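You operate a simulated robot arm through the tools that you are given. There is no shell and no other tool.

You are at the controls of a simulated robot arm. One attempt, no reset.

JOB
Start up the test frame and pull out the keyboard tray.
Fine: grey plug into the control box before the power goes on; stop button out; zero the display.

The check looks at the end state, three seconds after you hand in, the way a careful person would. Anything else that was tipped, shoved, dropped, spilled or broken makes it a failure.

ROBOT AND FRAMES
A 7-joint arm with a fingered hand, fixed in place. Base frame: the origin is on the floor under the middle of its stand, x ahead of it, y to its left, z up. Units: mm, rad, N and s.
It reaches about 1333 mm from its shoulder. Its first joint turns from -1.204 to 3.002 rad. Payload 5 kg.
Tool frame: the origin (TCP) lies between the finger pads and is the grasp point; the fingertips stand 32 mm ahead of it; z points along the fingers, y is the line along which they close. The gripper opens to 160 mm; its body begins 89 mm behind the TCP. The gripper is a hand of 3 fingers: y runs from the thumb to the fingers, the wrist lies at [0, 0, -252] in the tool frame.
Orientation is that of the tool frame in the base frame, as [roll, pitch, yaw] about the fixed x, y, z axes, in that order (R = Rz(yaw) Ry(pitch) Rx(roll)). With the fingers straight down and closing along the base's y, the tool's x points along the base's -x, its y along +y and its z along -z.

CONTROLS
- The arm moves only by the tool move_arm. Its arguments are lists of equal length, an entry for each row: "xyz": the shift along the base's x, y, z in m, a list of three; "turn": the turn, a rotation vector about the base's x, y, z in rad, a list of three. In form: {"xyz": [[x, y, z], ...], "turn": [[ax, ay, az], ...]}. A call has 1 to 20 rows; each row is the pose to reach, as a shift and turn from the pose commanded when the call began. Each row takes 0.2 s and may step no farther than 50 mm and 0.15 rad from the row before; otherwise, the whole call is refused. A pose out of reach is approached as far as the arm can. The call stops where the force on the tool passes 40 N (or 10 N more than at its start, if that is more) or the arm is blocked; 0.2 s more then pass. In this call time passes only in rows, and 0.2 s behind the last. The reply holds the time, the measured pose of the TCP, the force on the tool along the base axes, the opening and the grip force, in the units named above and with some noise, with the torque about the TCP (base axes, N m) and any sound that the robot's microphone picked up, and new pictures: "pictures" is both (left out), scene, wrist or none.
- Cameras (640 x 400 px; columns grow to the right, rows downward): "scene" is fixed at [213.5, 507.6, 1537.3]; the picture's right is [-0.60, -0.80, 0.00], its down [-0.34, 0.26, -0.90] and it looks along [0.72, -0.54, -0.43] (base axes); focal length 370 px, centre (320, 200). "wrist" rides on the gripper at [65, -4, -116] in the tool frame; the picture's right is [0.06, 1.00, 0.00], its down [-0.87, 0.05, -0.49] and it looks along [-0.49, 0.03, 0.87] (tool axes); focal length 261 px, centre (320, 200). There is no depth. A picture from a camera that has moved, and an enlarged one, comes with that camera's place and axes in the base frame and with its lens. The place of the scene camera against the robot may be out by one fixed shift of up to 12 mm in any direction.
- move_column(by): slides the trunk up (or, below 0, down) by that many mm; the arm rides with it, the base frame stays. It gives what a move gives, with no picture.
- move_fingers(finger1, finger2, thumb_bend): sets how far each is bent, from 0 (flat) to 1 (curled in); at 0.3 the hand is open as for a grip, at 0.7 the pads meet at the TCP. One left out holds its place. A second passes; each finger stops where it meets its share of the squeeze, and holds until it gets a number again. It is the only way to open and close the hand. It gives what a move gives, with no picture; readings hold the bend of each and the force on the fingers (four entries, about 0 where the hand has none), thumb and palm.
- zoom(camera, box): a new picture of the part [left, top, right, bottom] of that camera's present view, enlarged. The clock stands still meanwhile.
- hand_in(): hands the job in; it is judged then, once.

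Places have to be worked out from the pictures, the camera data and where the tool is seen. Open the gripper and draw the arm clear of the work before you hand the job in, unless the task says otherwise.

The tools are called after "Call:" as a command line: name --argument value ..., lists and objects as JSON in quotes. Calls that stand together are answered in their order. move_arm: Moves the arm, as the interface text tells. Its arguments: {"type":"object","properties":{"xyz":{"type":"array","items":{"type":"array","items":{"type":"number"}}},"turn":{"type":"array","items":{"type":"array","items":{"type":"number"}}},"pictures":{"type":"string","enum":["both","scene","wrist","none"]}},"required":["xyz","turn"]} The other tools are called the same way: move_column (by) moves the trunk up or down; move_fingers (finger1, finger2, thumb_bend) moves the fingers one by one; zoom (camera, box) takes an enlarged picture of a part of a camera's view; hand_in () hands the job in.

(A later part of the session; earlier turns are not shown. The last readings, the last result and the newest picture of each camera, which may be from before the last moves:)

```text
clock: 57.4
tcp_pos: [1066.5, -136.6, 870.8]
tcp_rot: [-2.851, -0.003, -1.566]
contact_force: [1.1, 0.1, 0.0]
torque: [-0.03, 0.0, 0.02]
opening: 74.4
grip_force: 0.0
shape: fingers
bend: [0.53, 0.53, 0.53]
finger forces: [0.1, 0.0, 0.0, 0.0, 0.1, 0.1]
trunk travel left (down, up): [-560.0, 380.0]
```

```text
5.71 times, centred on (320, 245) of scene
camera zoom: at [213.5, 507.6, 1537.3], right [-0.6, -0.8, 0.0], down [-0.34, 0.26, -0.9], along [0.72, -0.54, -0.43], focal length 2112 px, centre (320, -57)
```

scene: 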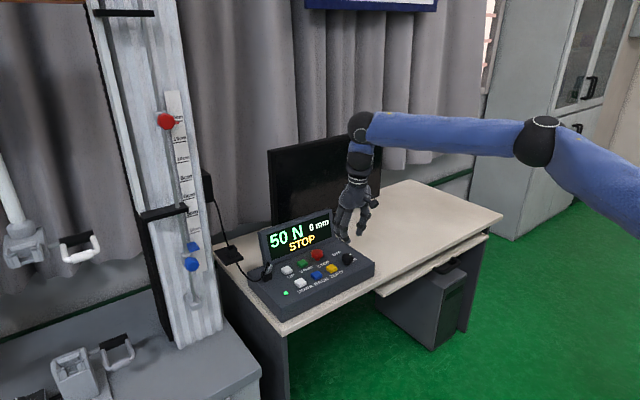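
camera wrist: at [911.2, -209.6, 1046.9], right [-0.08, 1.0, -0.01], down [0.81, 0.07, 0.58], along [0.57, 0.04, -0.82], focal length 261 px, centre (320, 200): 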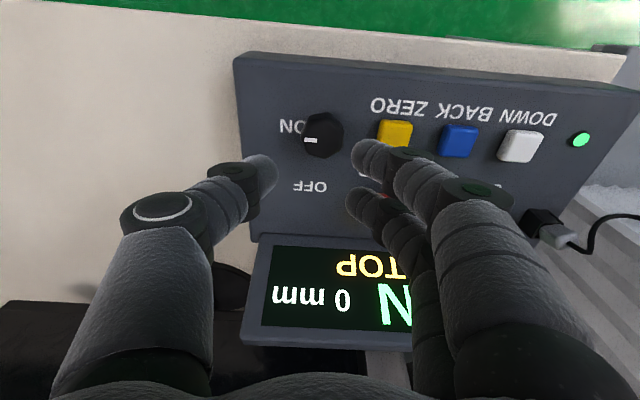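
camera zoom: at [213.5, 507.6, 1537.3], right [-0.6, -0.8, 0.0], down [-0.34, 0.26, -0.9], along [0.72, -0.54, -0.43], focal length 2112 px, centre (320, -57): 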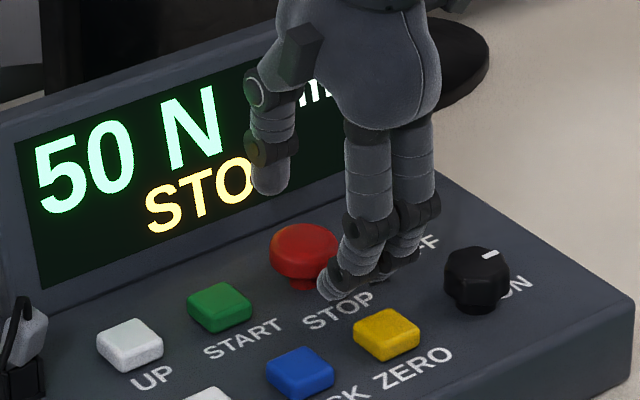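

Call:
move_arm --xyz '[[0.001, 0, -0.005], [0.002, 0, -0.009], [0.003, 0, -0.013]]' --turn '[[0, 0, 0], [0, 0, 0], [0, 0, 0]]' --pictures "none"

Call:
zoom --camera "wrist" --box '[200, 90, 440, 270]'

Call:
zoom --camera "scene" --box '[290, 225, 350, 275]'

```text
clock: 58.2
tcp_pos: [1068.2, -136.3, 856.3]
tcp_rot: [-2.856, -0.001, -1.566]
contact_force: [-0.3, -0.5, -0.3]
torque: [-0.01, 0.06, 0.04]
opening: 74.8
grip_force: 0.0
shape: fingers
bend: [0.53, 0.53, 0.53]
finger forces: [0.0, 0.1, 0.0, 0.0, 0.1, 0.0]
trunk travel left (down, up): [-560.0, 380.0]
```

```text
2.22 times, centred on (320, 180) of wrist
camera zoom: at [1039.5, -201.3, 969.2], right [-0.96, -0.07, -0.28], down [-0.2, 0.87, 0.46], along [0.22, 0.49, -0.84], focal length 579 px, centre (320, 244)
```

zoom: 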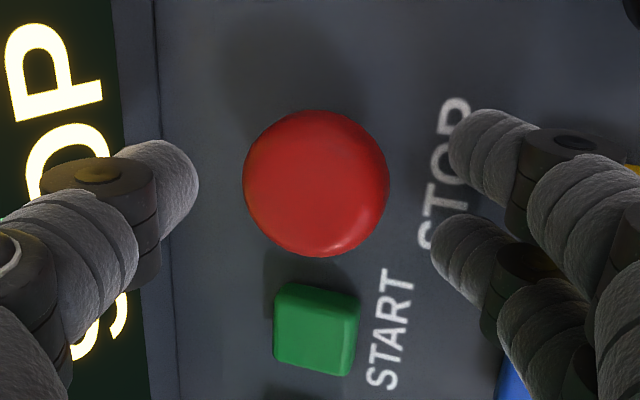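

```text
8.00 times, centred on (320, 250) of scene
camera zoom: at [213.5, 507.6, 1537.3], right [-0.6, -0.8, 0.0], down [-0.34, 0.26, -0.9], along [0.72, -0.54, -0.43], focal length 2956 px, centre (320, -200)
```

zoom: 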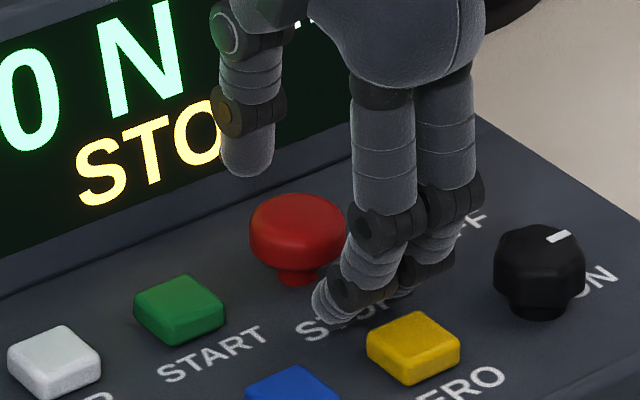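

The hand surrounds the head without contact. I close on it.

Call:
move_fingers --finger1 0.72 --finger2 0.72 --thumb_bend 0.72

Call:
zoom --camera "wrist" --box '[200, 90, 440, 270]'

Call:
zoom --camera "scene" --box '[280, 215, 360, 275]'

```text
clock: 59.2
tcp_pos: [1067.8, -137.0, 856.9]
tcp_rot: [-2.853, -0.001, -1.565]
contact_force: [-4.6, -0.4, -1.5]
torque: [-0.07, 0.13, -0.01]
opening: 23.5
grip_force: 11.5
shape: fingers
bend: [0.69, 0.66, 0.68]
finger forces: [7.4, 6.5, 0.1, 0.0, 9.0, 0.1]
trunk travel left (down, up): [-560.0, 380.0]
```

```text
2.22 times, centred on (320, 180) of wrist
camera zoom: at [1039.1, -201.3, 969.5], right [-0.96, -0.07, -0.28], down [-0.2, 0.87, 0.45], along [0.22, 0.49, -0.84], focal length 579 px, centre (320, 244)
```

zoom: 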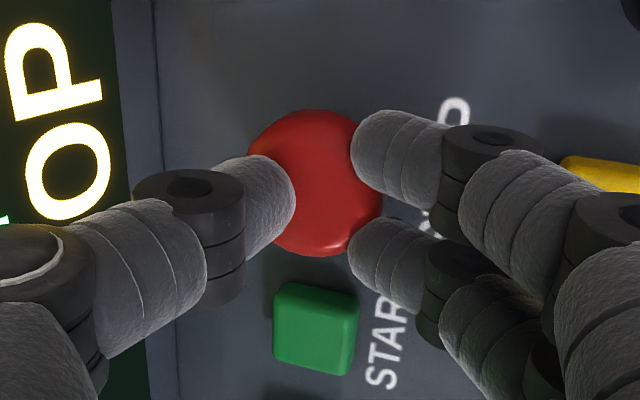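

```text
6.67 times, centred on (320, 245) of scene
camera zoom: at [213.5, 507.6, 1537.3], right [-0.6, -0.8, 0.0], down [-0.34, 0.26, -0.9], along [0.72, -0.54, -0.43], focal length 2463 px, centre (320, -100)
```

zoom: 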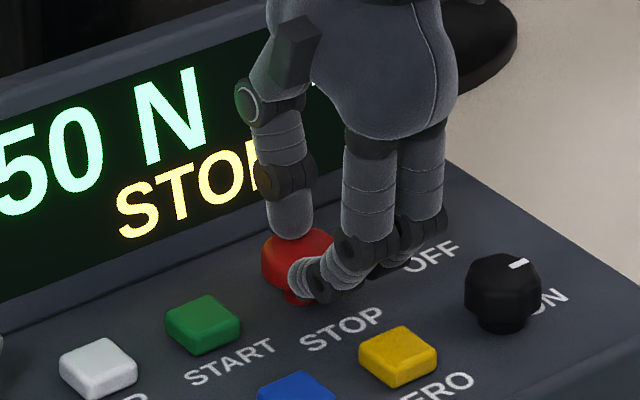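

The head is gripped. I pull straight up gently a few mm and watch force and display.

Call:
move_arm --xyz '[[0, 0, 0.002], [0, 0, 0.004], [0, 0, 0.006]]' --turn '[[0, 0, 0], [0, 0, 0], [0, 0, 0]]' --pictures "none"

Call:
zoom --camera "wrist" --box '[200, 90, 440, 270]'

Call:
zoom --camera "scene" --box '[260, 205, 360, 280]'

```text
clock: 60.0
tcp_pos: [1068.1, -136.0, 864.6]
tcp_rot: [-2.851, 0.001, -1.566]
contact_force: [-5.9, -0.8, 2.4]
torque: [-0.09, 0.17, 0.03]
opening: 23.6
grip_force: 12.4
shape: fingers
bend: [0.69, 0.66, 0.68]
finger forces: [9.0, 6.7, 0.1, 0.1, 9.3, 0.0]
trunk travel left (down, up): [-560.0, 380.0]
```

```text
2.22 times, centred on (320, 180) of wrist
camera zoom: at [1039.2, -201.3, 977.0], right [-0.96, -0.07, -0.29], down [-0.2, 0.87, 0.46], along [0.22, 0.49, -0.84], focal length 579 px, centre (320, 244)
```

zoom: 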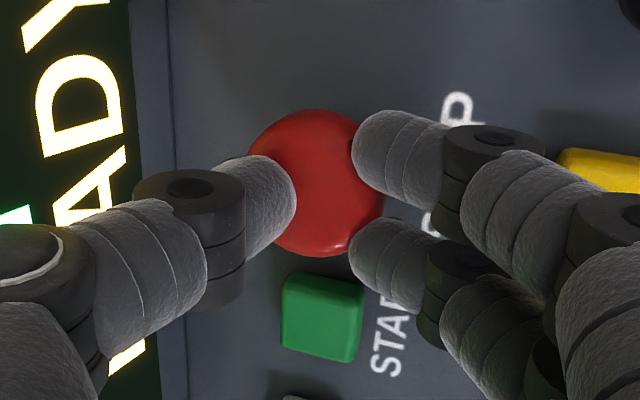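

```text
5.33 times, centred on (310, 242) of scene
camera zoom: at [213.5, 507.6, 1537.3], right [-0.6, -0.8, 0.0], down [-0.34, 0.26, -0.9], along [0.72, -0.54, -0.43], focal length 1971 px, centre (373, -27)
```

zoom: 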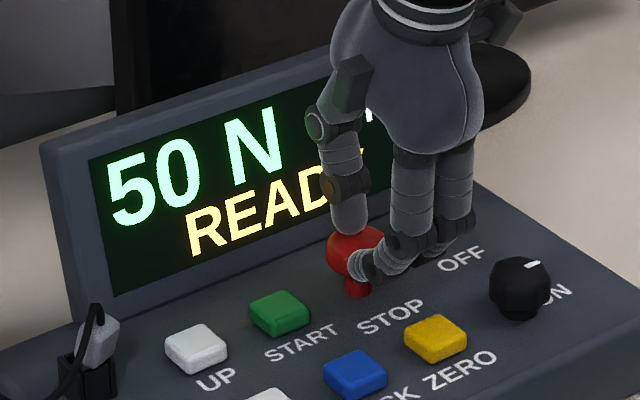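

The display changed from STOP to READY — the button has come out. I pull a little more until it meets its stop, so it is fully out.

Call:
move_arm --xyz '[[0, 0, 0.0015], [0, 0, 0.003], [0, 0, 0.0045]]' --turn '[[0, 0, 0], [0, 0, 0], [0, 0, 0]]' --pictures "none"

Call:
zoom --camera "scene" --box '[260, 205, 360, 280]'

```text
clock: 60.8
tcp_pos: [1067.8, -135.2, 868.4]
tcp_rot: [-2.855, -0.003, -1.563]
contact_force: [-3.0, -0.5, -3.7]
torque: [-0.02, 0.07, 0.05]
opening: 23.6
grip_force: 11.4
shape: fingers
bend: [0.69, 0.66, 0.68]
finger forces: [6.7, 7.9, 0.0, 0.0, 9.2, 0.0]
trunk travel left (down, up): [-560.0, 380.0]
```

```text
5.33 times, centred on (310, 242) of scene
camera zoom: at [213.5, 507.6, 1537.3], right [-0.6, -0.8, 0.0], down [-0.34, 0.26, -0.9], along [0.72, -0.54, -0.43], focal length 1971 px, centre (373, -27)
```

zoom: 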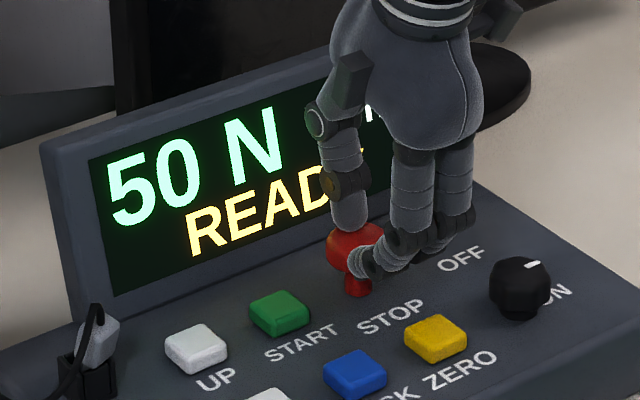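

It met its upper stop (−3.7 N). I open the hand and lift away.

Call:
move_fingers --finger1 0.56 --finger2 0.56 --thumb_bend 0.54

Call:
zoom --camera "scene" --box '[260, 205, 360, 280]'

Call:
zoom --camera "wrist" --box '[160, 90, 480, 290]'

```text
clock: 61.8
tcp_pos: [1068.2, -135.8, 867.7]
tcp_rot: [-2.851, -0.001, -1.564]
contact_force: [0.2, 0.0, -0.3]
torque: [-0.04, 0.05, -0.01]
opening: 66.6
grip_force: 0.1
shape: fingers
bend: [0.56, 0.56, 0.54]
finger forces: [0.0, 0.0, 0.1, 0.0, 0.0, 0.0]
trunk travel left (down, up): [-560.0, 380.0]
```

```text
5.33 times, centred on (310, 242) of scene
camera zoom: at [213.5, 507.6, 1537.3], right [-0.6, -0.8, 0.0], down [-0.34, 0.26, -0.9], along [0.72, -0.54, -0.43], focal length 1971 px, centre (373, -27)
```

zoom: 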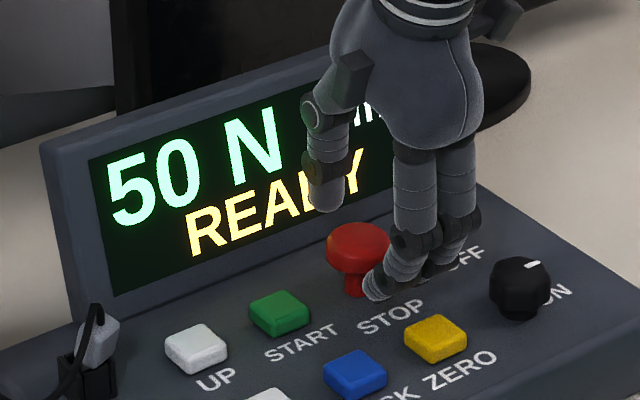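

```text
2.00 times, centred on (320, 190) of wrist
camera zoom: at [1039.4, -201.3, 980.1], right [-0.96, -0.07, -0.28], down [-0.2, 0.87, 0.46], along [0.22, 0.49, -0.84], focal length 521 px, centre (320, 220)
```

zoom: 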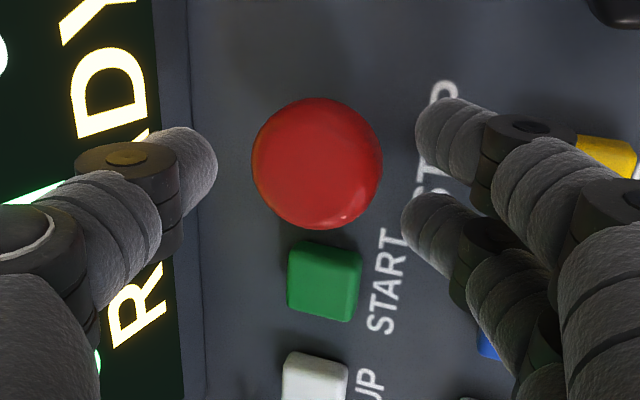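

The button stays out and the display still reads READY. I lift away and position the hand above ZERO, more upright.

Call:
move_arm --xyz '[[0, 0, 0.02], [0, 0, 0.045], [-0.02, 0, 0.075], [-0.047, 0.001, 0.085], [-0.073, 0.002, 0.085]]' --turn '[[0, 0, 0], [0, 0, 0], [0, 0.05, 0], [0, 0.1, 0], [0, 0.19, 0]]' --pictures "none"

Call:
move_fingers --finger1 0.7 --finger2 0.7 --thumb_bend 0.7

Call:
zoom --camera "wrist" --box '[160, 40, 480, 240]'

Call:
zoom --camera "scene" --box '[250, 170, 410, 290]'

```text
clock: 63.0
tcp_pos: [993.6, -131.7, 954.3]
tcp_rot: [-3.042, 0.0, -1.564]
contact_force: [-0.3, 0.0, 0.5]
torque: [0.01, -0.02, 0.03]
opening: 67.0
grip_force: 0.0
shape: fingers
bend: [0.56, 0.56, 0.54]
finger forces: [0.0, 0.0, 0.0, 0.1, 0.1, 0.0]
trunk travel left (down, up): [-560.0, 380.0]
```

```text
clock: 64.0
tcp_pos: [995.3, -133.0, 953.4]
tcp_rot: [-3.043, 0.001, -1.564]
contact_force: [0.8, -0.4, 0.1]
torque: [0.0, -0.02, 0.0]
opening: 12.8
grip_force: 0.0
shape: fingers
bend: [0.7, 0.7, 0.7]
finger forces: [0.1, 0.0, 0.0, 0.0, 0.0, 0.0]
trunk travel left (down, up): [-560.0, 380.0]
```

```text
2.00 times, centred on (320, 140) of wrist
camera zoom: at [987.6, -197.9, 1067.9], right [-0.99, -0.07, -0.1], down [-0.11, 0.87, 0.48], along [0.05, 0.49, -0.87], focal length 521 px, centre (320, 320)
```

zoom: 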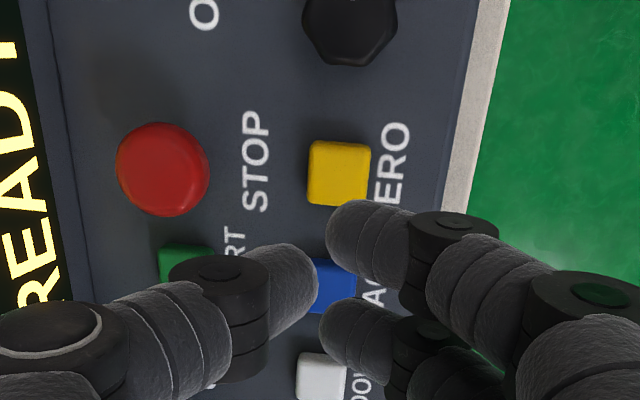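

```text
3.33 times, centred on (330, 230) of scene
camera zoom: at [213.5, 507.6, 1537.3], right [-0.6, -0.8, 0.0], down [-0.34, 0.26, -0.9], along [0.72, -0.54, -0.43], focal length 1232 px, centre (287, 100)
```

zoom: 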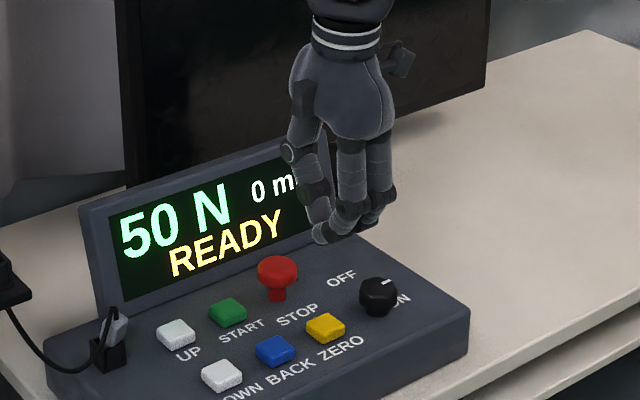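

ZERO's top is at about [999, -136, 812]. I lower the closed fingertips over it, stopping short to check.

Call:
move_arm --xyz '[[0, -0.001, -0.03], [0, -0.002, -0.055], [0, -0.002, -0.075]]' --turn '[[0, 0, 0], [0, 0, 0], [0, 0, 0]]' --pictures "none"

Call:
zoom --camera "wrist" --box '[200, 90, 440, 270]'

Call:
zoom --camera "scene" --box '[300, 220, 370, 285]'

```text
clock: 64.8
tcp_pos: [995.4, -134.8, 876.4]
tcp_rot: [-3.041, 0.001, -1.567]
contact_force: [0.5, 0.6, -1.2]
torque: [0.01, -0.02, 0.01]
opening: 12.7
grip_force: 0.0
shape: fingers
bend: [0.7, 0.7, 0.7]
finger forces: [0.1, 0.0, 0.1, 0.1, 0.0, 0.1]
trunk travel left (down, up): [-560.0, 380.0]
```

```text
2.22 times, centred on (320, 180) of wrist
camera zoom: at [988.2, -200.5, 991.9], right [-0.99, -0.07, -0.1], down [-0.11, 0.87, 0.48], along [0.05, 0.49, -0.87], focal length 579 px, centre (320, 244)
```

zoom: 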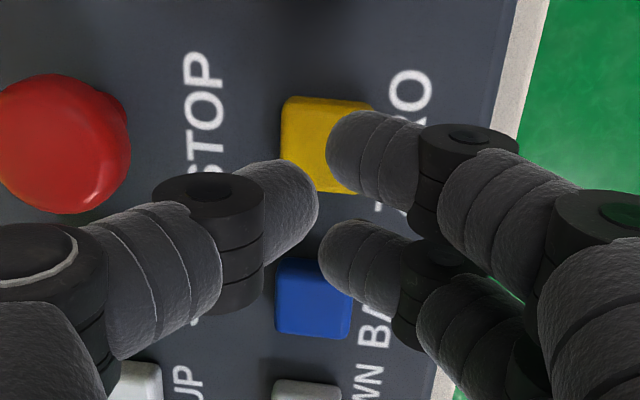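

```text
6.15 times, centred on (335, 252) of scene
camera zoom: at [213.5, 507.6, 1537.3], right [-0.6, -0.8, 0.0], down [-0.34, 0.26, -0.9], along [0.72, -0.54, -0.43], focal length 2274 px, centre (228, -123)
```

zoom: 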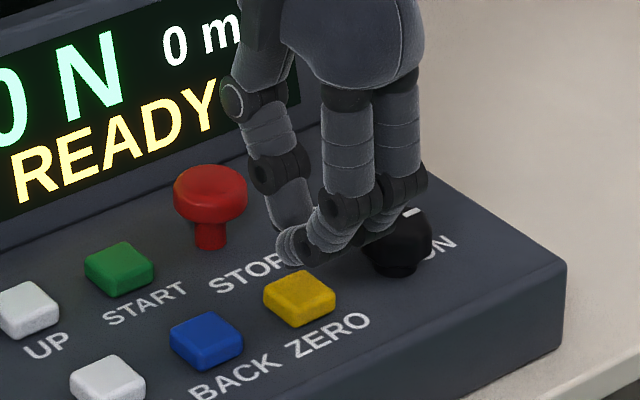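

Tips are about 18 mm above ZERO and aligned. I lower in small steps until the key gives, watching force and display.

Call:
move_arm --xyz '[[0, 0, -0.006], [0, 0, -0.011], [0.0005, 0, -0.014], [0.0005, 0, -0.016], [0.0005, 0, -0.018]]' --turn '[[0, 0, 0], [0, 0, 0], [0, 0, 0], [0, 0, 0], [0, 0, 0]]' --pictures "none"

Call:
zoom --camera "scene" --box '[260, 205, 370, 285]'

```text
clock: 66.0
tcp_pos: [996.4, -135.8, 860.1]
tcp_rot: [-3.041, -0.001, -1.566]
contact_force: [0.0, -0.1, -0.4]
torque: [-0.01, 0.03, 0.02]
opening: 12.8
grip_force: 0.1
shape: fingers
bend: [0.7, 0.7, 0.7]
finger forces: [0.0, 0.0, 0.1, 0.1, 0.1, 0.0]
trunk travel left (down, up): [-560.0, 380.0]
```

```text
5.00 times, centred on (315, 245) of scene
camera zoom: at [213.5, 507.6, 1537.3], right [-0.6, -0.8, 0.0], down [-0.34, 0.26, -0.9], along [0.72, -0.54, -0.43], focal length 1848 px, centre (345, -25)
```

zoom: 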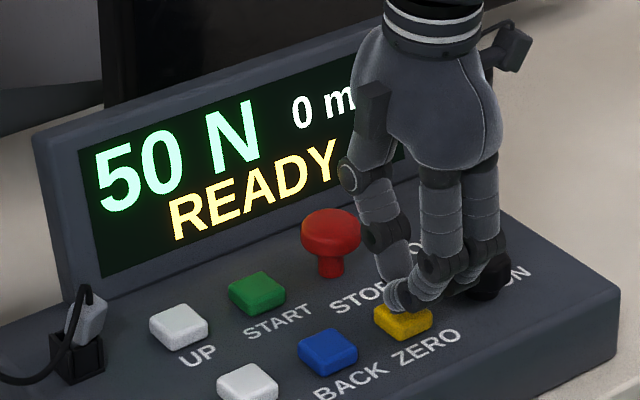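

Call:
move_arm --xyz '[[0, 0, -0.002], [0, 0, -0.004], [0, 0, -0.006]]' --turn '[[0, 0, 0], [0, 0, 0], [0, 0, 0]]' --pictures "none"

Call:
zoom --camera "scene" --box '[260, 205, 370, 285]'

```text
clock: 66.8
tcp_pos: [995.0, -136.5, 854.5]
tcp_rot: [-3.042, 0.001, -1.566]
contact_force: [0.3, 0.7, 0.5]
torque: [0.01, 0.03, 0.02]
opening: 12.8
grip_force: 0.1
shape: fingers
bend: [0.7, 0.7, 0.7]
finger forces: [0.0, 0.0, 0.1, 0.0, 0.1, 0.1]
trunk travel left (down, up): [-560.0, 380.0]
```

```text
5.00 times, centred on (315, 245) of scene
camera zoom: at [213.5, 507.6, 1537.3], right [-0.6, -0.8, 0.0], down [-0.34, 0.26, -0.9], along [0.72, -0.54, -0.43], focal length 1848 px, centre (345, -25)
```

zoom: 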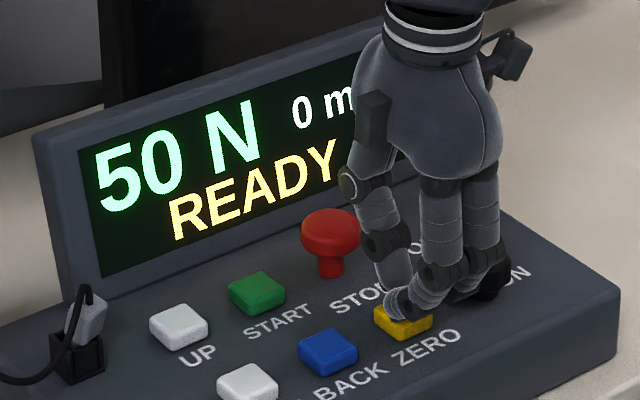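

Still no contact. I continue down in 2 mm rows.

Call:
move_arm --xyz '[[0, 0, -0.002], [0, 0, -0.004], [0, 0, -0.006]]' --turn '[[0, 0, 0], [0, 0, 0], [0, 0, 0]]' --pictures "none"

Call:
zoom --camera "scene" --box '[260, 205, 370, 285]'

Call:
zoom --camera "wrist" --box '[240, 90, 440, 240]'

```text
clock: 67.6
tcp_pos: [996.7, -135.0, 849.1]
tcp_rot: [-3.041, 0.0, -1.565]
contact_force: [0.1, 0.8, 0.2]
torque: [-0.01, 0.04, 0.05]
opening: 12.7
grip_force: 0.3
shape: fingers
bend: [0.7, 0.7, 0.7]
finger forces: [0.2, 0.2, 0.1, 0.0, 0.0, 0.0]
trunk travel left (down, up): [-560.0, 380.0]
```

```text
5.00 times, centred on (315, 245) of scene
camera zoom: at [213.5, 507.6, 1537.3], right [-0.6, -0.8, 0.0], down [-0.34, 0.26, -0.9], along [0.72, -0.54, -0.43], focal length 1848 px, centre (345, -25)
```

zoom: 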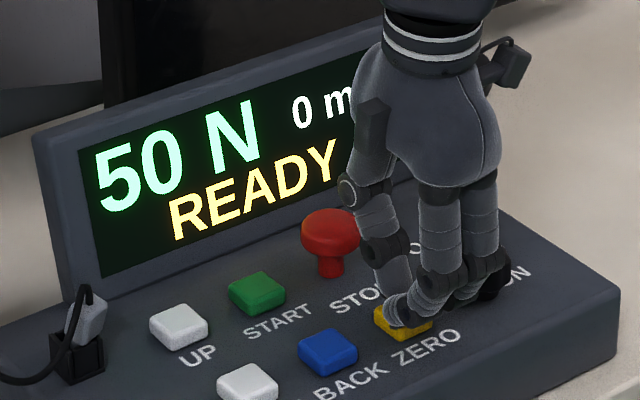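

```text
2.67 times, centred on (340, 165) of wrist
camera zoom: at [989.1, -200.3, 964.0], right [-0.99, -0.07, -0.1], down [-0.11, 0.87, 0.48], along [0.05, 0.49, -0.87], focal length 695 px, centre (267, 293)
```

zoom: 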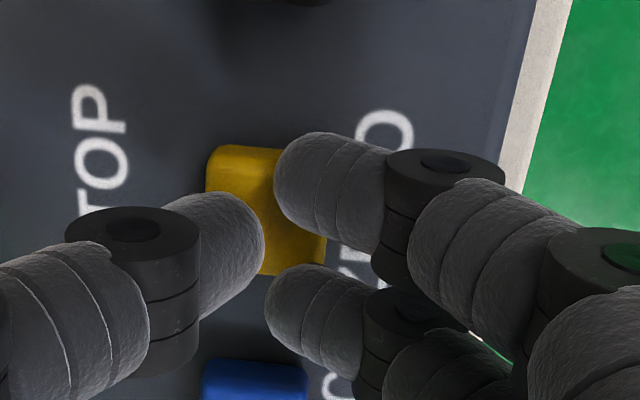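

Slight contact on both fingers now. I press a few more millimetres.

Call:
move_arm --xyz '[[0, 0, -0.002], [0, 0, -0.004], [0, 0, -0.006]]' --turn '[[0, 0, 0], [0, 0, 0], [0, 0, 0]]' --pictures "none"

Call:
zoom --camera "scene" --box '[260, 205, 370, 285]'

```text
clock: 68.4
tcp_pos: [995.9, -135.9, 842.8]
tcp_rot: [-3.043, -0.001, -1.563]
contact_force: [0.1, 1.3, 2.7]
torque: [0.05, 0.02, 0.0]
opening: 12.2
grip_force: 1.7
shape: fingers
bend: [0.7, 0.7, 0.7]
finger forces: [1.3, 1.3, 0.0, 0.0, 0.0, 0.0]
trunk travel left (down, up): [-560.0, 380.0]
heard: click
```

```text
5.00 times, centred on (315, 245) of scene
camera zoom: at [213.5, 507.6, 1537.3], right [-0.6, -0.8, 0.0], down [-0.34, 0.26, -0.9], along [0.72, -0.54, -0.43], focal length 1848 px, centre (345, -25)
```

zoom: 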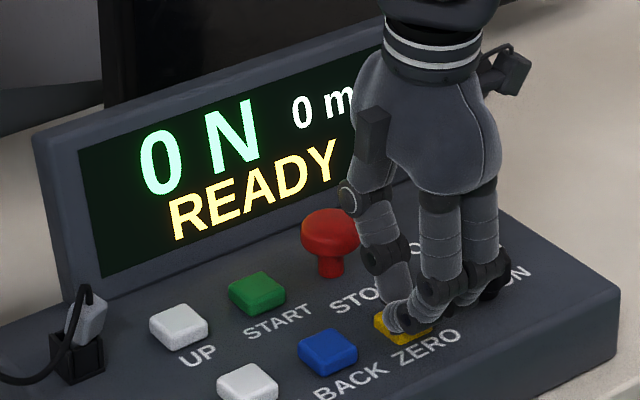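

A click was heard and the display now reads "0 N, 0 mm, READY". I lift off ZERO straight up and back.

Call:
move_arm --xyz '[[0, 0, 0.01], [0, 0, 0.03], [-0.005, 0, 0.06], [-0.02, 0, 0.1], [-0.05, 0, 0.13], [-0.09, -0.01, 0.14]]' --turn '[[0, 0, 0], [0, 0, 0], [0, 0, 0], [0, 0, 0], [0, 0, 0], [0, 0, 0]]' --pictures "both"

Call:
zoom --camera "scene" --box '[240, 190, 380, 310]'

Call:
zoom --camera "scene" --box '[370, 210, 520, 310]'

```text
clock: 69.8
tcp_pos: [907.0, -145.9, 984.4]
tcp_rot: [-3.043, 0.001, -1.565]
contact_force: [-0.4, 0.4, 0.3]
torque: [-0.02, -0.03, 0.03]
opening: 12.3
grip_force: 0.1
shape: fingers
bend: [0.7, 0.7, 0.7]
finger forces: [0.0, 0.0, 0.1, 0.1, 0.0, 0.0]
trunk travel left (down, up): [-560.0, 380.0]
camera wrist: at [899.3, -210.0, 1098.8], right [-0.99, -0.07, -0.1], down [-0.11, 0.87, 0.48], along [0.05, 0.49, -0.87], focal length 261 px, centre (320, 200)
```

scene: 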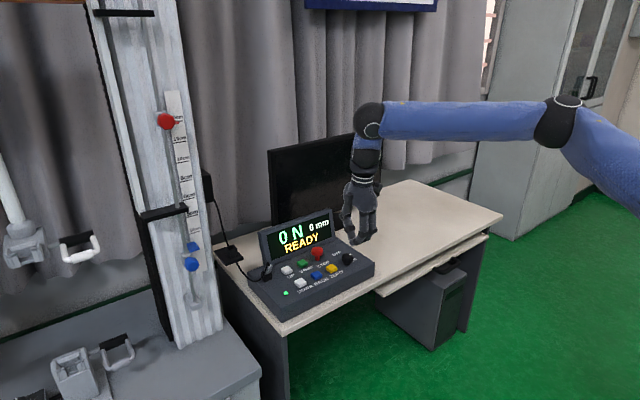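
wrist: 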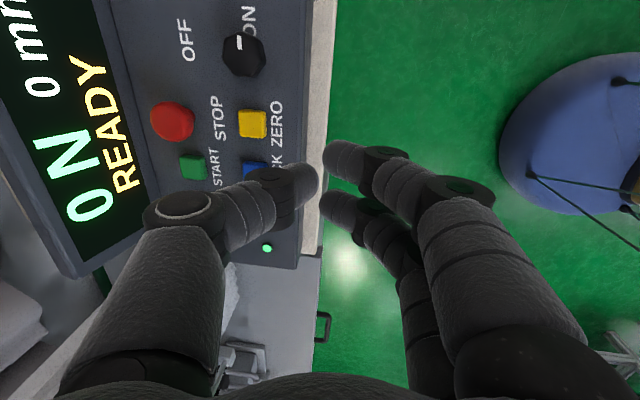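

```text
3.33 times, centred on (310, 250) of scene
camera zoom: at [213.5, 507.6, 1537.3], right [-0.6, -0.8, 0.0], down [-0.34, 0.26, -0.9], along [0.72, -0.54, -0.43], focal length 1232 px, centre (353, 33)
```

zoom: 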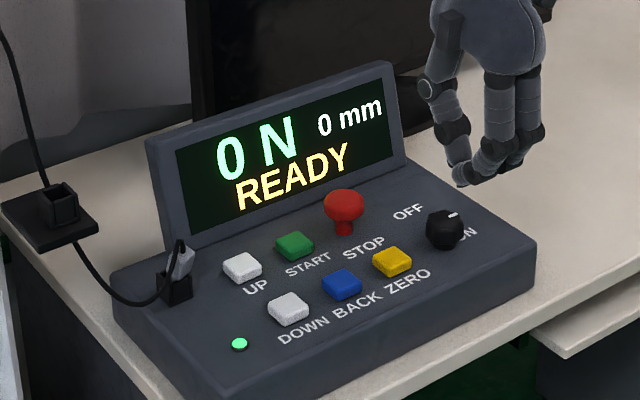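

```text
4.00 times, centred on (445, 260) of scene
camera zoom: at [213.5, 507.6, 1537.3], right [-0.6, -0.8, 0.0], down [-0.34, 0.26, -0.9], along [0.72, -0.54, -0.43], focal length 1478 px, centre (-180, -40)
```

zoom: 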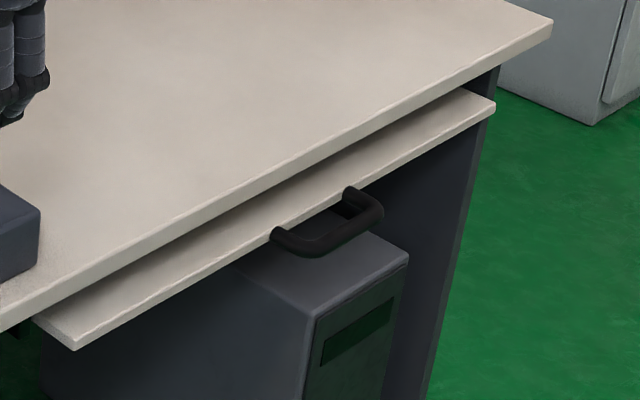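

Everything on the box is done: 0 N, READY, stop out, knob at ON, LED green. Now the tray: its handle is near [870, -620, 680]; I swing the hand to the front of it, leaning the fingers forward.

Call:
move_arm --xyz '[[-0.025, -0.035, 0.0], [-0.05, -0.07, 0.0], [-0.075, -0.108, 0.0], [-0.1, -0.145, -0.005], [-0.125, -0.183, -0.015], [-0.15, -0.22, -0.025], [-0.17, -0.26, -0.04], [-0.19, -0.3, -0.055], [-0.21, -0.335, -0.07], [-0.225, -0.37, -0.09], [-0.24, -0.405, -0.11], [-0.25, -0.44, -0.13], [-0.257, -0.474, -0.15]]' --turn '[[0, -0.07, 0], [0, -0.14, 0], [0, -0.21, 0], [0, -0.28, 0], [0, -0.35, 0], [0, -0.42, 0], [0, -0.49, 0], [0, -0.56, 0], [0, -0.63, 0], [0, -0.7, 0], [0, -0.77, 0], [0, -0.84, 0], [0, -0.9, 0]]' --pictures "both"

```text
clock: 72.6
tcp_pos: [646.6, -621.6, 830.9]
tcp_rot: [-2.143, -0.006, -1.568]
contact_force: [-0.8, 0.3, -0.7]
torque: [0.0, -0.03, 0.02]
opening: 11.9
grip_force: 0.0
shape: fingers
bend: [0.7, 0.7, 0.7]
finger forces: [0.0, 0.0, 0.1, 0.0, 0.1, 0.0]
trunk travel left (down, up): [-560.0, 380.0]
camera wrist: at [551.9, -686.9, 896.2], right [-0.54, -0.07, -0.84], down [-0.45, 0.87, 0.22], along [0.71, 0.49, -0.5], focal length 261 px, centre (320, 200)
```

scene: 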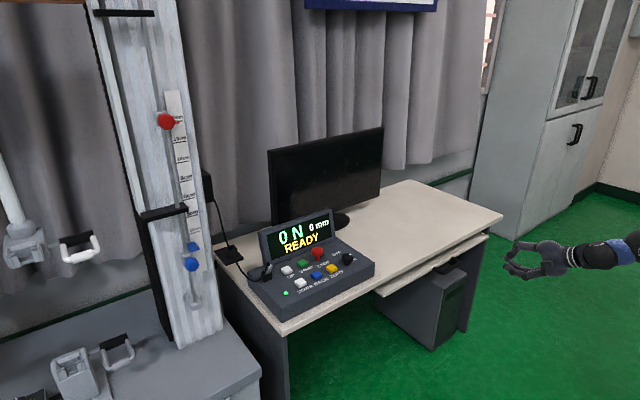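
wrist: 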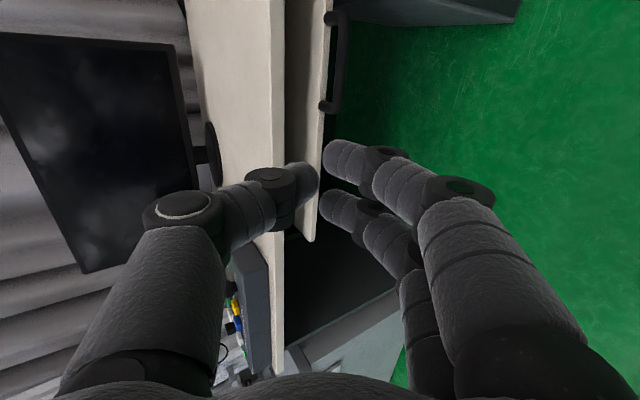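

The wrist camera sees the tray edge and black handle at the top of the view. I zoom to locate it.

Call:
zoom --camera "wrist" --box '[260, 0, 420, 130]'

Call:
zoom --camera "scene" --box '[420, 200, 600, 310]'

```text
3.08 times, centred on (340, 65) of wrist
camera zoom: at [551.9, -686.9, 896.2], right [-0.54, -0.07, -0.84], down [-0.45, 0.87, 0.22], along [0.71, 0.49, -0.5], focal length 802 px, centre (258, 615)
```

zoom: 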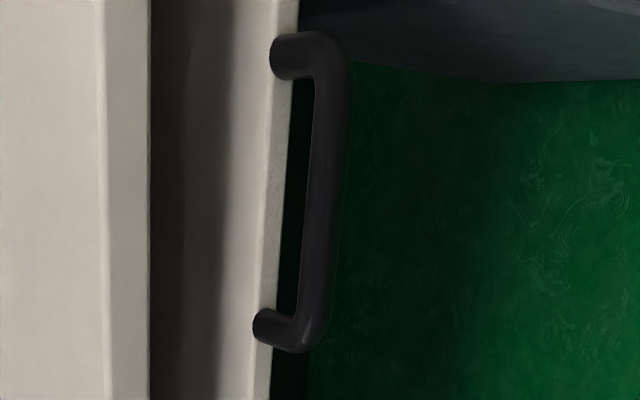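

```text
3.56 times, centred on (510, 255) of scene
camera zoom: at [213.5, 507.6, 1537.3], right [-0.6, -0.8, 0.0], down [-0.34, 0.26, -0.9], along [0.72, -0.54, -0.43], focal length 1314 px, centre (-356, 4)
```

zoom: 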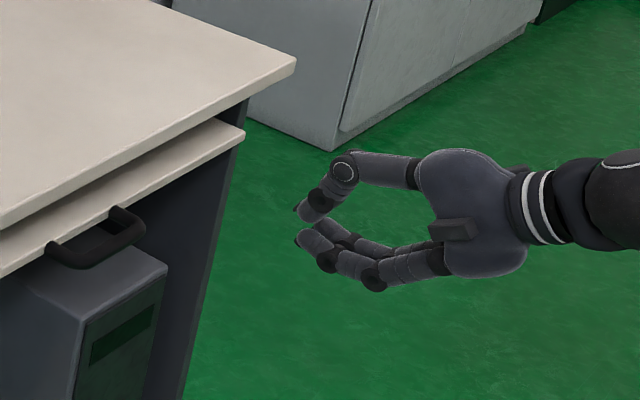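

The handle bar runs along y from about -726 to -612 at x ≈ 897, z ≈ 634. I lower the trunk 200 mm so the arm can reach it with the hand nearly horizontal.

Call:
move_column --by -200

Call:
move_fingers --finger1 0.5 --finger2 0.5 --thumb_bend 0.5

Call:
move_arm --xyz '[[0.01, -0.015, 0.005], [0.02, -0.03, 0.01], [0.03, -0.045, 0.015], [0.045, -0.048, 0.02]]' --turn '[[0, -0.08, 0], [0, -0.16, 0], [0, -0.24, 0], [0, -0.3, 0]]' --pictures "both"

Call:
zoom --camera "wrist" --box '[200, 0, 440, 200]'

Call:
zoom --camera "scene" --box '[420, 220, 600, 340]'

```text
clock: 74.8
tcp_pos: [647.4, -619.5, 630.9]
tcp_rot: [-2.142, -0.005, -1.568]
contact_force: [-0.8, 0.2, 0.0]
torque: [0.01, 0.02, -0.02]
opening: 12.3
grip_force: 0.1
shape: fingers
bend: [0.7, 0.7, 0.7]
finger forces: [0.1, 0.1, 0.0, 0.0, 0.1, 0.0]
trunk travel left (down, up): [-360.0, 580.0]
```

```text
clock: 75.8
tcp_pos: [646.6, -619.6, 632.1]
tcp_rot: [-2.142, -0.005, -1.569]
contact_force: [-0.5, 0.1, 0.0]
torque: [-0.01, -0.01, 0.03]
opening: 86.4
grip_force: 0.1
shape: fingers
bend: [0.5, 0.5, 0.5]
finger forces: [0.0, 0.0, 0.0, 0.0, 0.0, 0.0]
trunk travel left (down, up): [-360.0, 580.0]
```

```text
clock: 76.8
tcp_pos: [691.5, -669.2, 651.1]
tcp_rot: [-1.842, -0.006, -1.568]
contact_force: [-0.3, 0.0, 0.0]
torque: [0.01, -0.03, 0.02]
opening: 86.8
grip_force: 0.0
shape: fingers
bend: [0.5, 0.5, 0.5]
finger forces: [0.0, 0.1, 0.1, 0.0, 0.0, 0.1]
trunk travel left (down, up): [-360.0, 580.0]
camera wrist: at [581.4, -734.4, 685.6], right [-0.27, -0.07, -0.96], down [-0.49, 0.87, 0.07], along [0.83, 0.49, -0.27], focal length 261 px, centre (320, 200)
```

scene: 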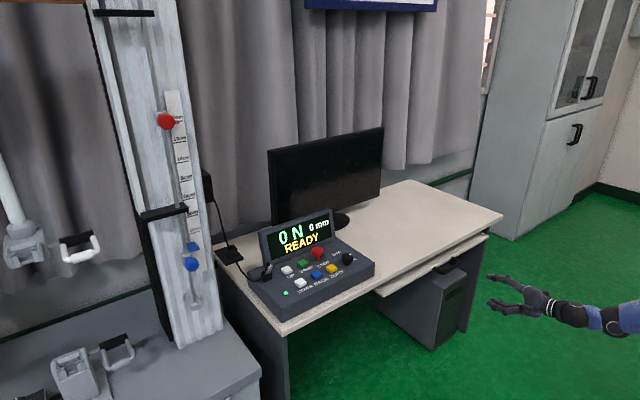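
wrist: 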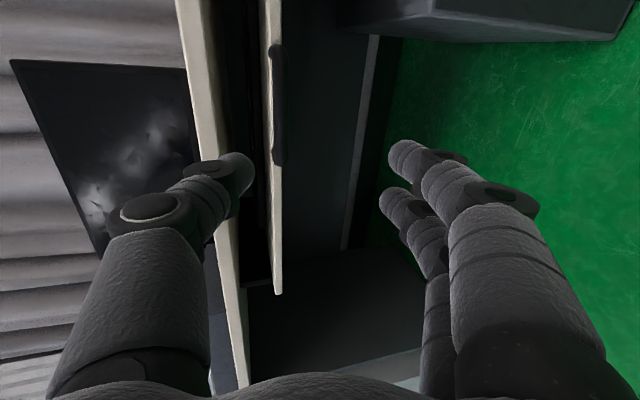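

```text
2.00 times, centred on (320, 100) of wrist
camera zoom: at [581.4, -734.4, 685.6], right [-0.27, -0.07, -0.96], down [-0.49, 0.87, 0.07], along [0.83, 0.49, -0.27], focal length 521 px, centre (320, 400)
```

zoom: 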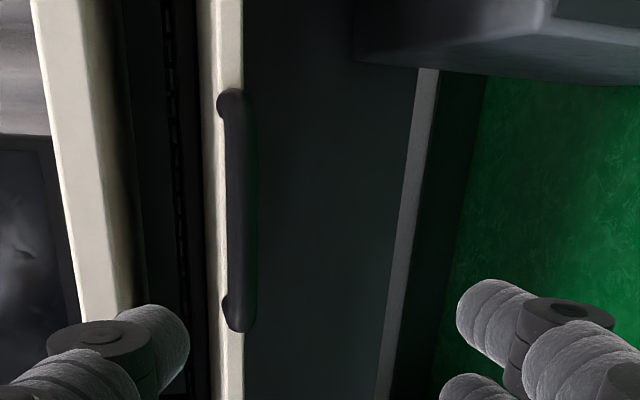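

```text
3.33 times, centred on (510, 280) of scene
camera zoom: at [213.5, 507.6, 1537.3], right [-0.6, -0.8, 0.0], down [-0.34, 0.26, -0.9], along [0.72, -0.54, -0.43], focal length 1232 px, centre (-313, -67)
```

zoom: 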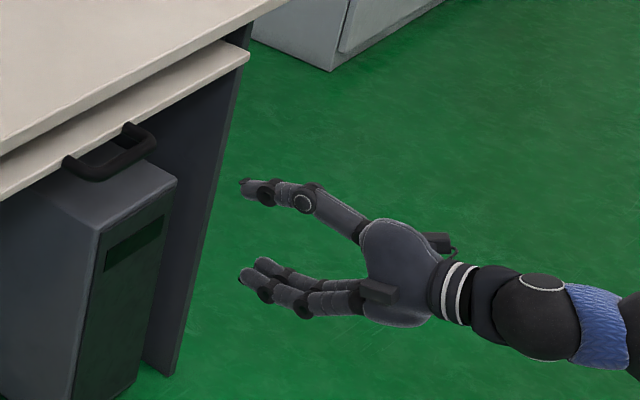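

The bar's middle is at about [885, -671, 642]. I narrow the opening to ~62 mm and advance toward it, stopping short to check.

Call:
move_fingers --finger1 0.56 --finger2 0.56 --thumb_bend 0.56

Call:
move_arm --xyz '[[0.035, -0.001, 0.0], [0.07, -0.002, 0.0], [0.1, -0.002, 0.0]]' --turn '[[0, 0, 0], [0, 0, 0], [0, 0, 0]]' --pictures "none"

Call:
zoom --camera "wrist" --box '[160, 0, 480, 240]'

Call:
zoom --camera "scene" --box '[410, 220, 550, 320]'

```text
clock: 77.8
tcp_pos: [691.6, -668.8, 649.5]
tcp_rot: [-1.84, -0.007, -1.569]
contact_force: [0.2, 0.3, 0.5]
torque: [-0.03, 0.04, -0.03]
opening: 63.6
grip_force: 0.0
shape: fingers
bend: [0.56, 0.56, 0.56]
finger forces: [0.0, 0.0, 0.0, 0.1, 0.0, 0.0]
trunk travel left (down, up): [-360.0, 580.0]
```

```text
clock: 78.6
tcp_pos: [790.4, -672.4, 650.7]
tcp_rot: [-1.843, -0.006, -1.571]
contact_force: [-0.2, 0.1, 0.1]
torque: [-0.04, 0.02, 0.04]
opening: 63.4
grip_force: 0.0
shape: fingers
bend: [0.56, 0.56, 0.56]
finger forces: [0.1, 0.0, 0.0, 0.0, 0.1, 0.0]
trunk travel left (down, up): [-360.0, 580.0]
```

```text
1.67 times, centred on (320, 120) of wrist
camera zoom: at [680.8, -736.2, 686.2], right [-0.27, -0.07, -0.96], down [-0.49, 0.87, 0.07], along [0.83, 0.49, -0.27], focal length 434 px, centre (320, 333)
```

zoom: 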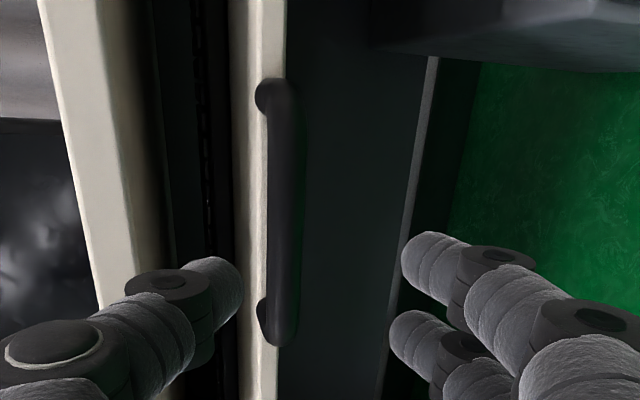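

```text
4.00 times, centred on (480, 270) of scene
camera zoom: at [213.5, 507.6, 1537.3], right [-0.6, -0.8, 0.0], down [-0.34, 0.26, -0.9], along [0.72, -0.54, -0.43], focal length 1478 px, centre (-320, -80)
```

zoom: 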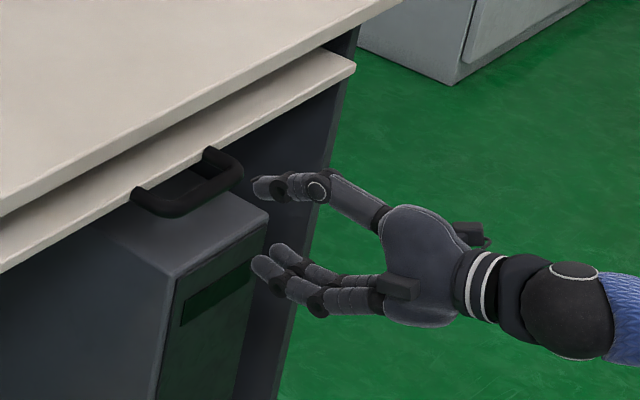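

The bar is at [885, -675, 642], with the tray front at x ≈ 918 (z 635–658) and the desk edge above z 710; the tower below is far lower. I advance so the bar sits between thumb (above) and fingers (below).

Call:
move_arm --xyz '[[0.022, -0.001, 0.0], [0.044, -0.002, 0.0], [0.064, -0.002, 0.0]]' --turn '[[0, 0, 0], [0, 0, 0], [0, 0, 0]]' --pictures "none"

Call:
zoom --camera "wrist" --box '[200, 40, 480, 250]'

Call:
zoom --camera "scene" --box '[410, 220, 510, 300]'

```text
clock: 79.4
tcp_pos: [857.2, -672.8, 649.0]
tcp_rot: [-1.843, -0.005, -1.568]
contact_force: [-0.1, 0.2, -0.3]
torque: [-0.01, 0.0, 0.02]
opening: 63.6
grip_force: 0.1
shape: fingers
bend: [0.56, 0.56, 0.56]
finger forces: [0.0, 0.1, 0.0, 0.0, 0.1, 0.0]
trunk travel left (down, up): [-360.0, 580.0]
```

```text
1.90 times, centred on (340, 145) of wrist
camera zoom: at [745.8, -737.5, 684.7], right [-0.27, -0.07, -0.96], down [-0.49, 0.87, 0.07], along [0.83, 0.49, -0.27], focal length 496 px, centre (282, 305)
```

zoom: 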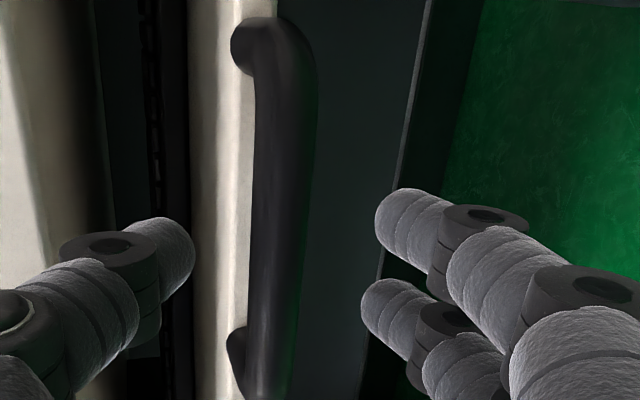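

```text
5.00 times, centred on (460, 260) of scene
camera zoom: at [213.5, 507.6, 1537.3], right [-0.6, -0.8, 0.0], down [-0.34, 0.26, -0.9], along [0.72, -0.54, -0.43], focal length 1848 px, centre (-380, -100)
```

zoom: 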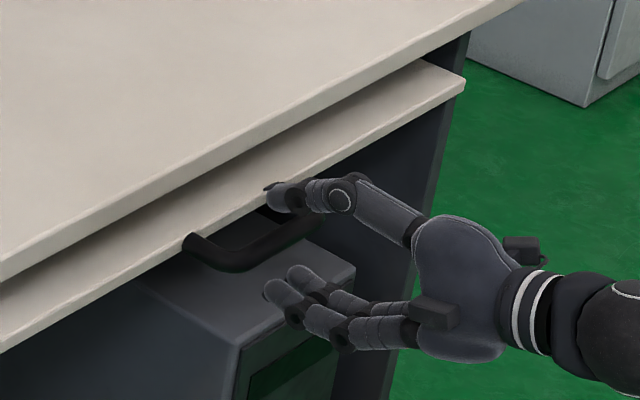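

The bar lies between thumb and fingers. I close on it.

Call:
move_fingers --finger1 0.75 --finger2 0.75 --thumb_bend 0.75

Call:
zoom --camera "wrist" --box '[200, 40, 480, 250]'

Call:
zoom --camera "scene" --box '[410, 220, 510, 300]'

```text
clock: 80.4
tcp_pos: [855.9, -671.1, 650.4]
tcp_rot: [-1.844, -0.005, -1.569]
contact_force: [-4.9, -1.3, -0.9]
torque: [0.02, 0.11, -0.02]
opening: 13.8
grip_force: 12.1
shape: fingers
bend: [0.73, 0.73, 0.71]
finger forces: [6.6, 6.5, 0.0, 0.1, 10.7, 0.0]
trunk travel left (down, up): [-360.0, 580.0]
```

```text
1.90 times, centred on (340, 145) of wrist
camera zoom: at [745.7, -737.2, 685.0], right [-0.27, -0.07, -0.96], down [-0.49, 0.87, 0.07], along [0.83, 0.49, -0.27], focal length 496 px, centre (282, 305)
```

zoom: 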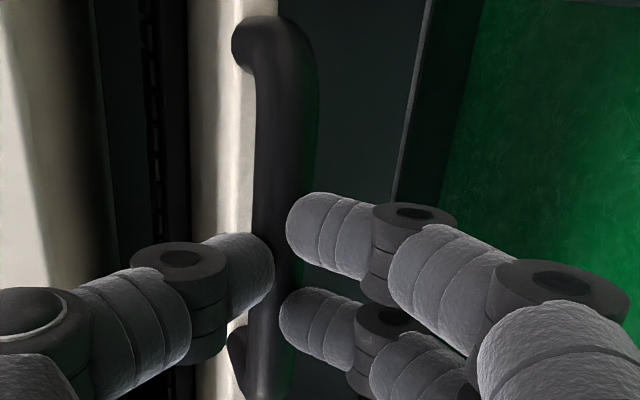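

```text
5.00 times, centred on (460, 260) of scene
camera zoom: at [213.5, 507.6, 1537.3], right [-0.6, -0.8, 0.0], down [-0.34, 0.26, -0.9], along [0.72, -0.54, -0.43], focal length 1848 px, centre (-380, -100)
```

zoom: 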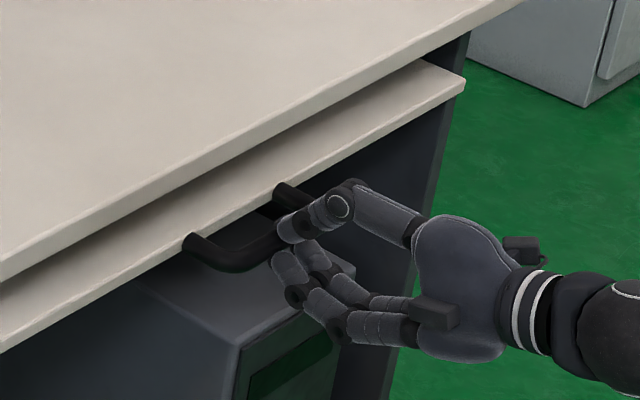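

The grip is only at the very tips (−4.9 N pushing back). I open slightly, advance 11 mm for a deeper hold, and close again.

Call:
move_fingers --finger1 0.6 --finger2 0.6 --thumb_bend 0.6

Call:
move_arm --xyz '[[0.006, -0.001, 0.0005], [0.011, -0.001, 0.001]]' --turn '[[0, 0, 0], [0, 0, 0]]' --pictures "none"

Call:
move_fingers --finger1 0.78 --finger2 0.78 --thumb_bend 0.78

Call:
zoom --camera "wrist" --box '[200, 40, 480, 250]'

Call:
zoom --camera "scene" --box '[410, 220, 510, 300]'

```text
clock: 81.4
tcp_pos: [856.9, -672.5, 650.3]
tcp_rot: [-1.845, -0.005, -1.57]
contact_force: [-0.3, 0.4, 0.1]
torque: [0.01, -0.01, 0.0]
opening: 46.9
grip_force: 0.0
shape: fingers
bend: [0.6, 0.6, 0.6]
finger forces: [0.0, 0.0, 0.0, 0.1, 0.0, 0.1]
trunk travel left (down, up): [-360.0, 580.0]
```

```text
clock: 82.0
tcp_pos: [865.9, -675.1, 650.3]
tcp_rot: [-1.841, -0.005, -1.569]
contact_force: [-0.5, -0.3, 0.1]
torque: [0.01, 0.03, 0.01]
opening: 46.8
grip_force: 0.0
shape: fingers
bend: [0.6, 0.6, 0.6]
finger forces: [0.0, 0.0, 0.1, 0.1, 0.0, 0.1]
trunk travel left (down, up): [-360.0, 580.0]
```

```text
clock: 83.0
tcp_pos: [866.3, -672.3, 649.4]
tcp_rot: [-1.842, -0.005, -1.569]
contact_force: [1.6, -1.1, -3.6]
torque: [0.04, 0.15, 0.01]
opening: 23.1
grip_force: 19.2
shape: fingers
bend: [0.67, 0.67, 0.69]
finger forces: [10.5, 10.5, 0.1, 0.0, 17.8, 0.0]
trunk travel left (down, up): [-360.0, 580.0]
```

```text
1.90 times, centred on (340, 145) of wrist
camera zoom: at [756.7, -738.7, 685.3], right [-0.27, -0.07, -0.96], down [-0.49, 0.87, 0.08], along [0.83, 0.49, -0.27], focal length 496 px, centre (282, 305)
```

zoom: 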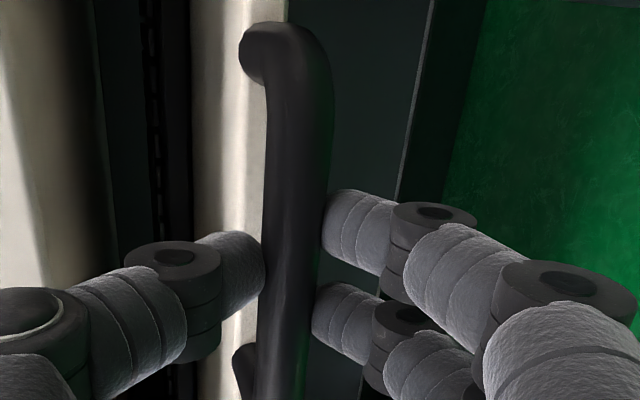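

```text
5.00 times, centred on (460, 260) of scene
camera zoom: at [213.5, 507.6, 1537.3], right [-0.6, -0.8, 0.0], down [-0.34, 0.26, -0.9], along [0.72, -0.54, -0.43], focal length 1848 px, centre (-380, -100)
```

zoom: 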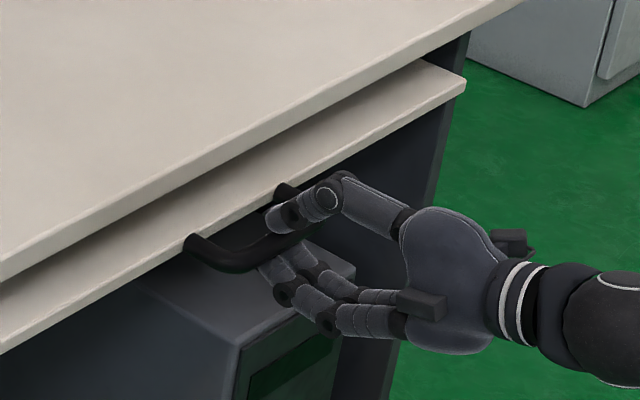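

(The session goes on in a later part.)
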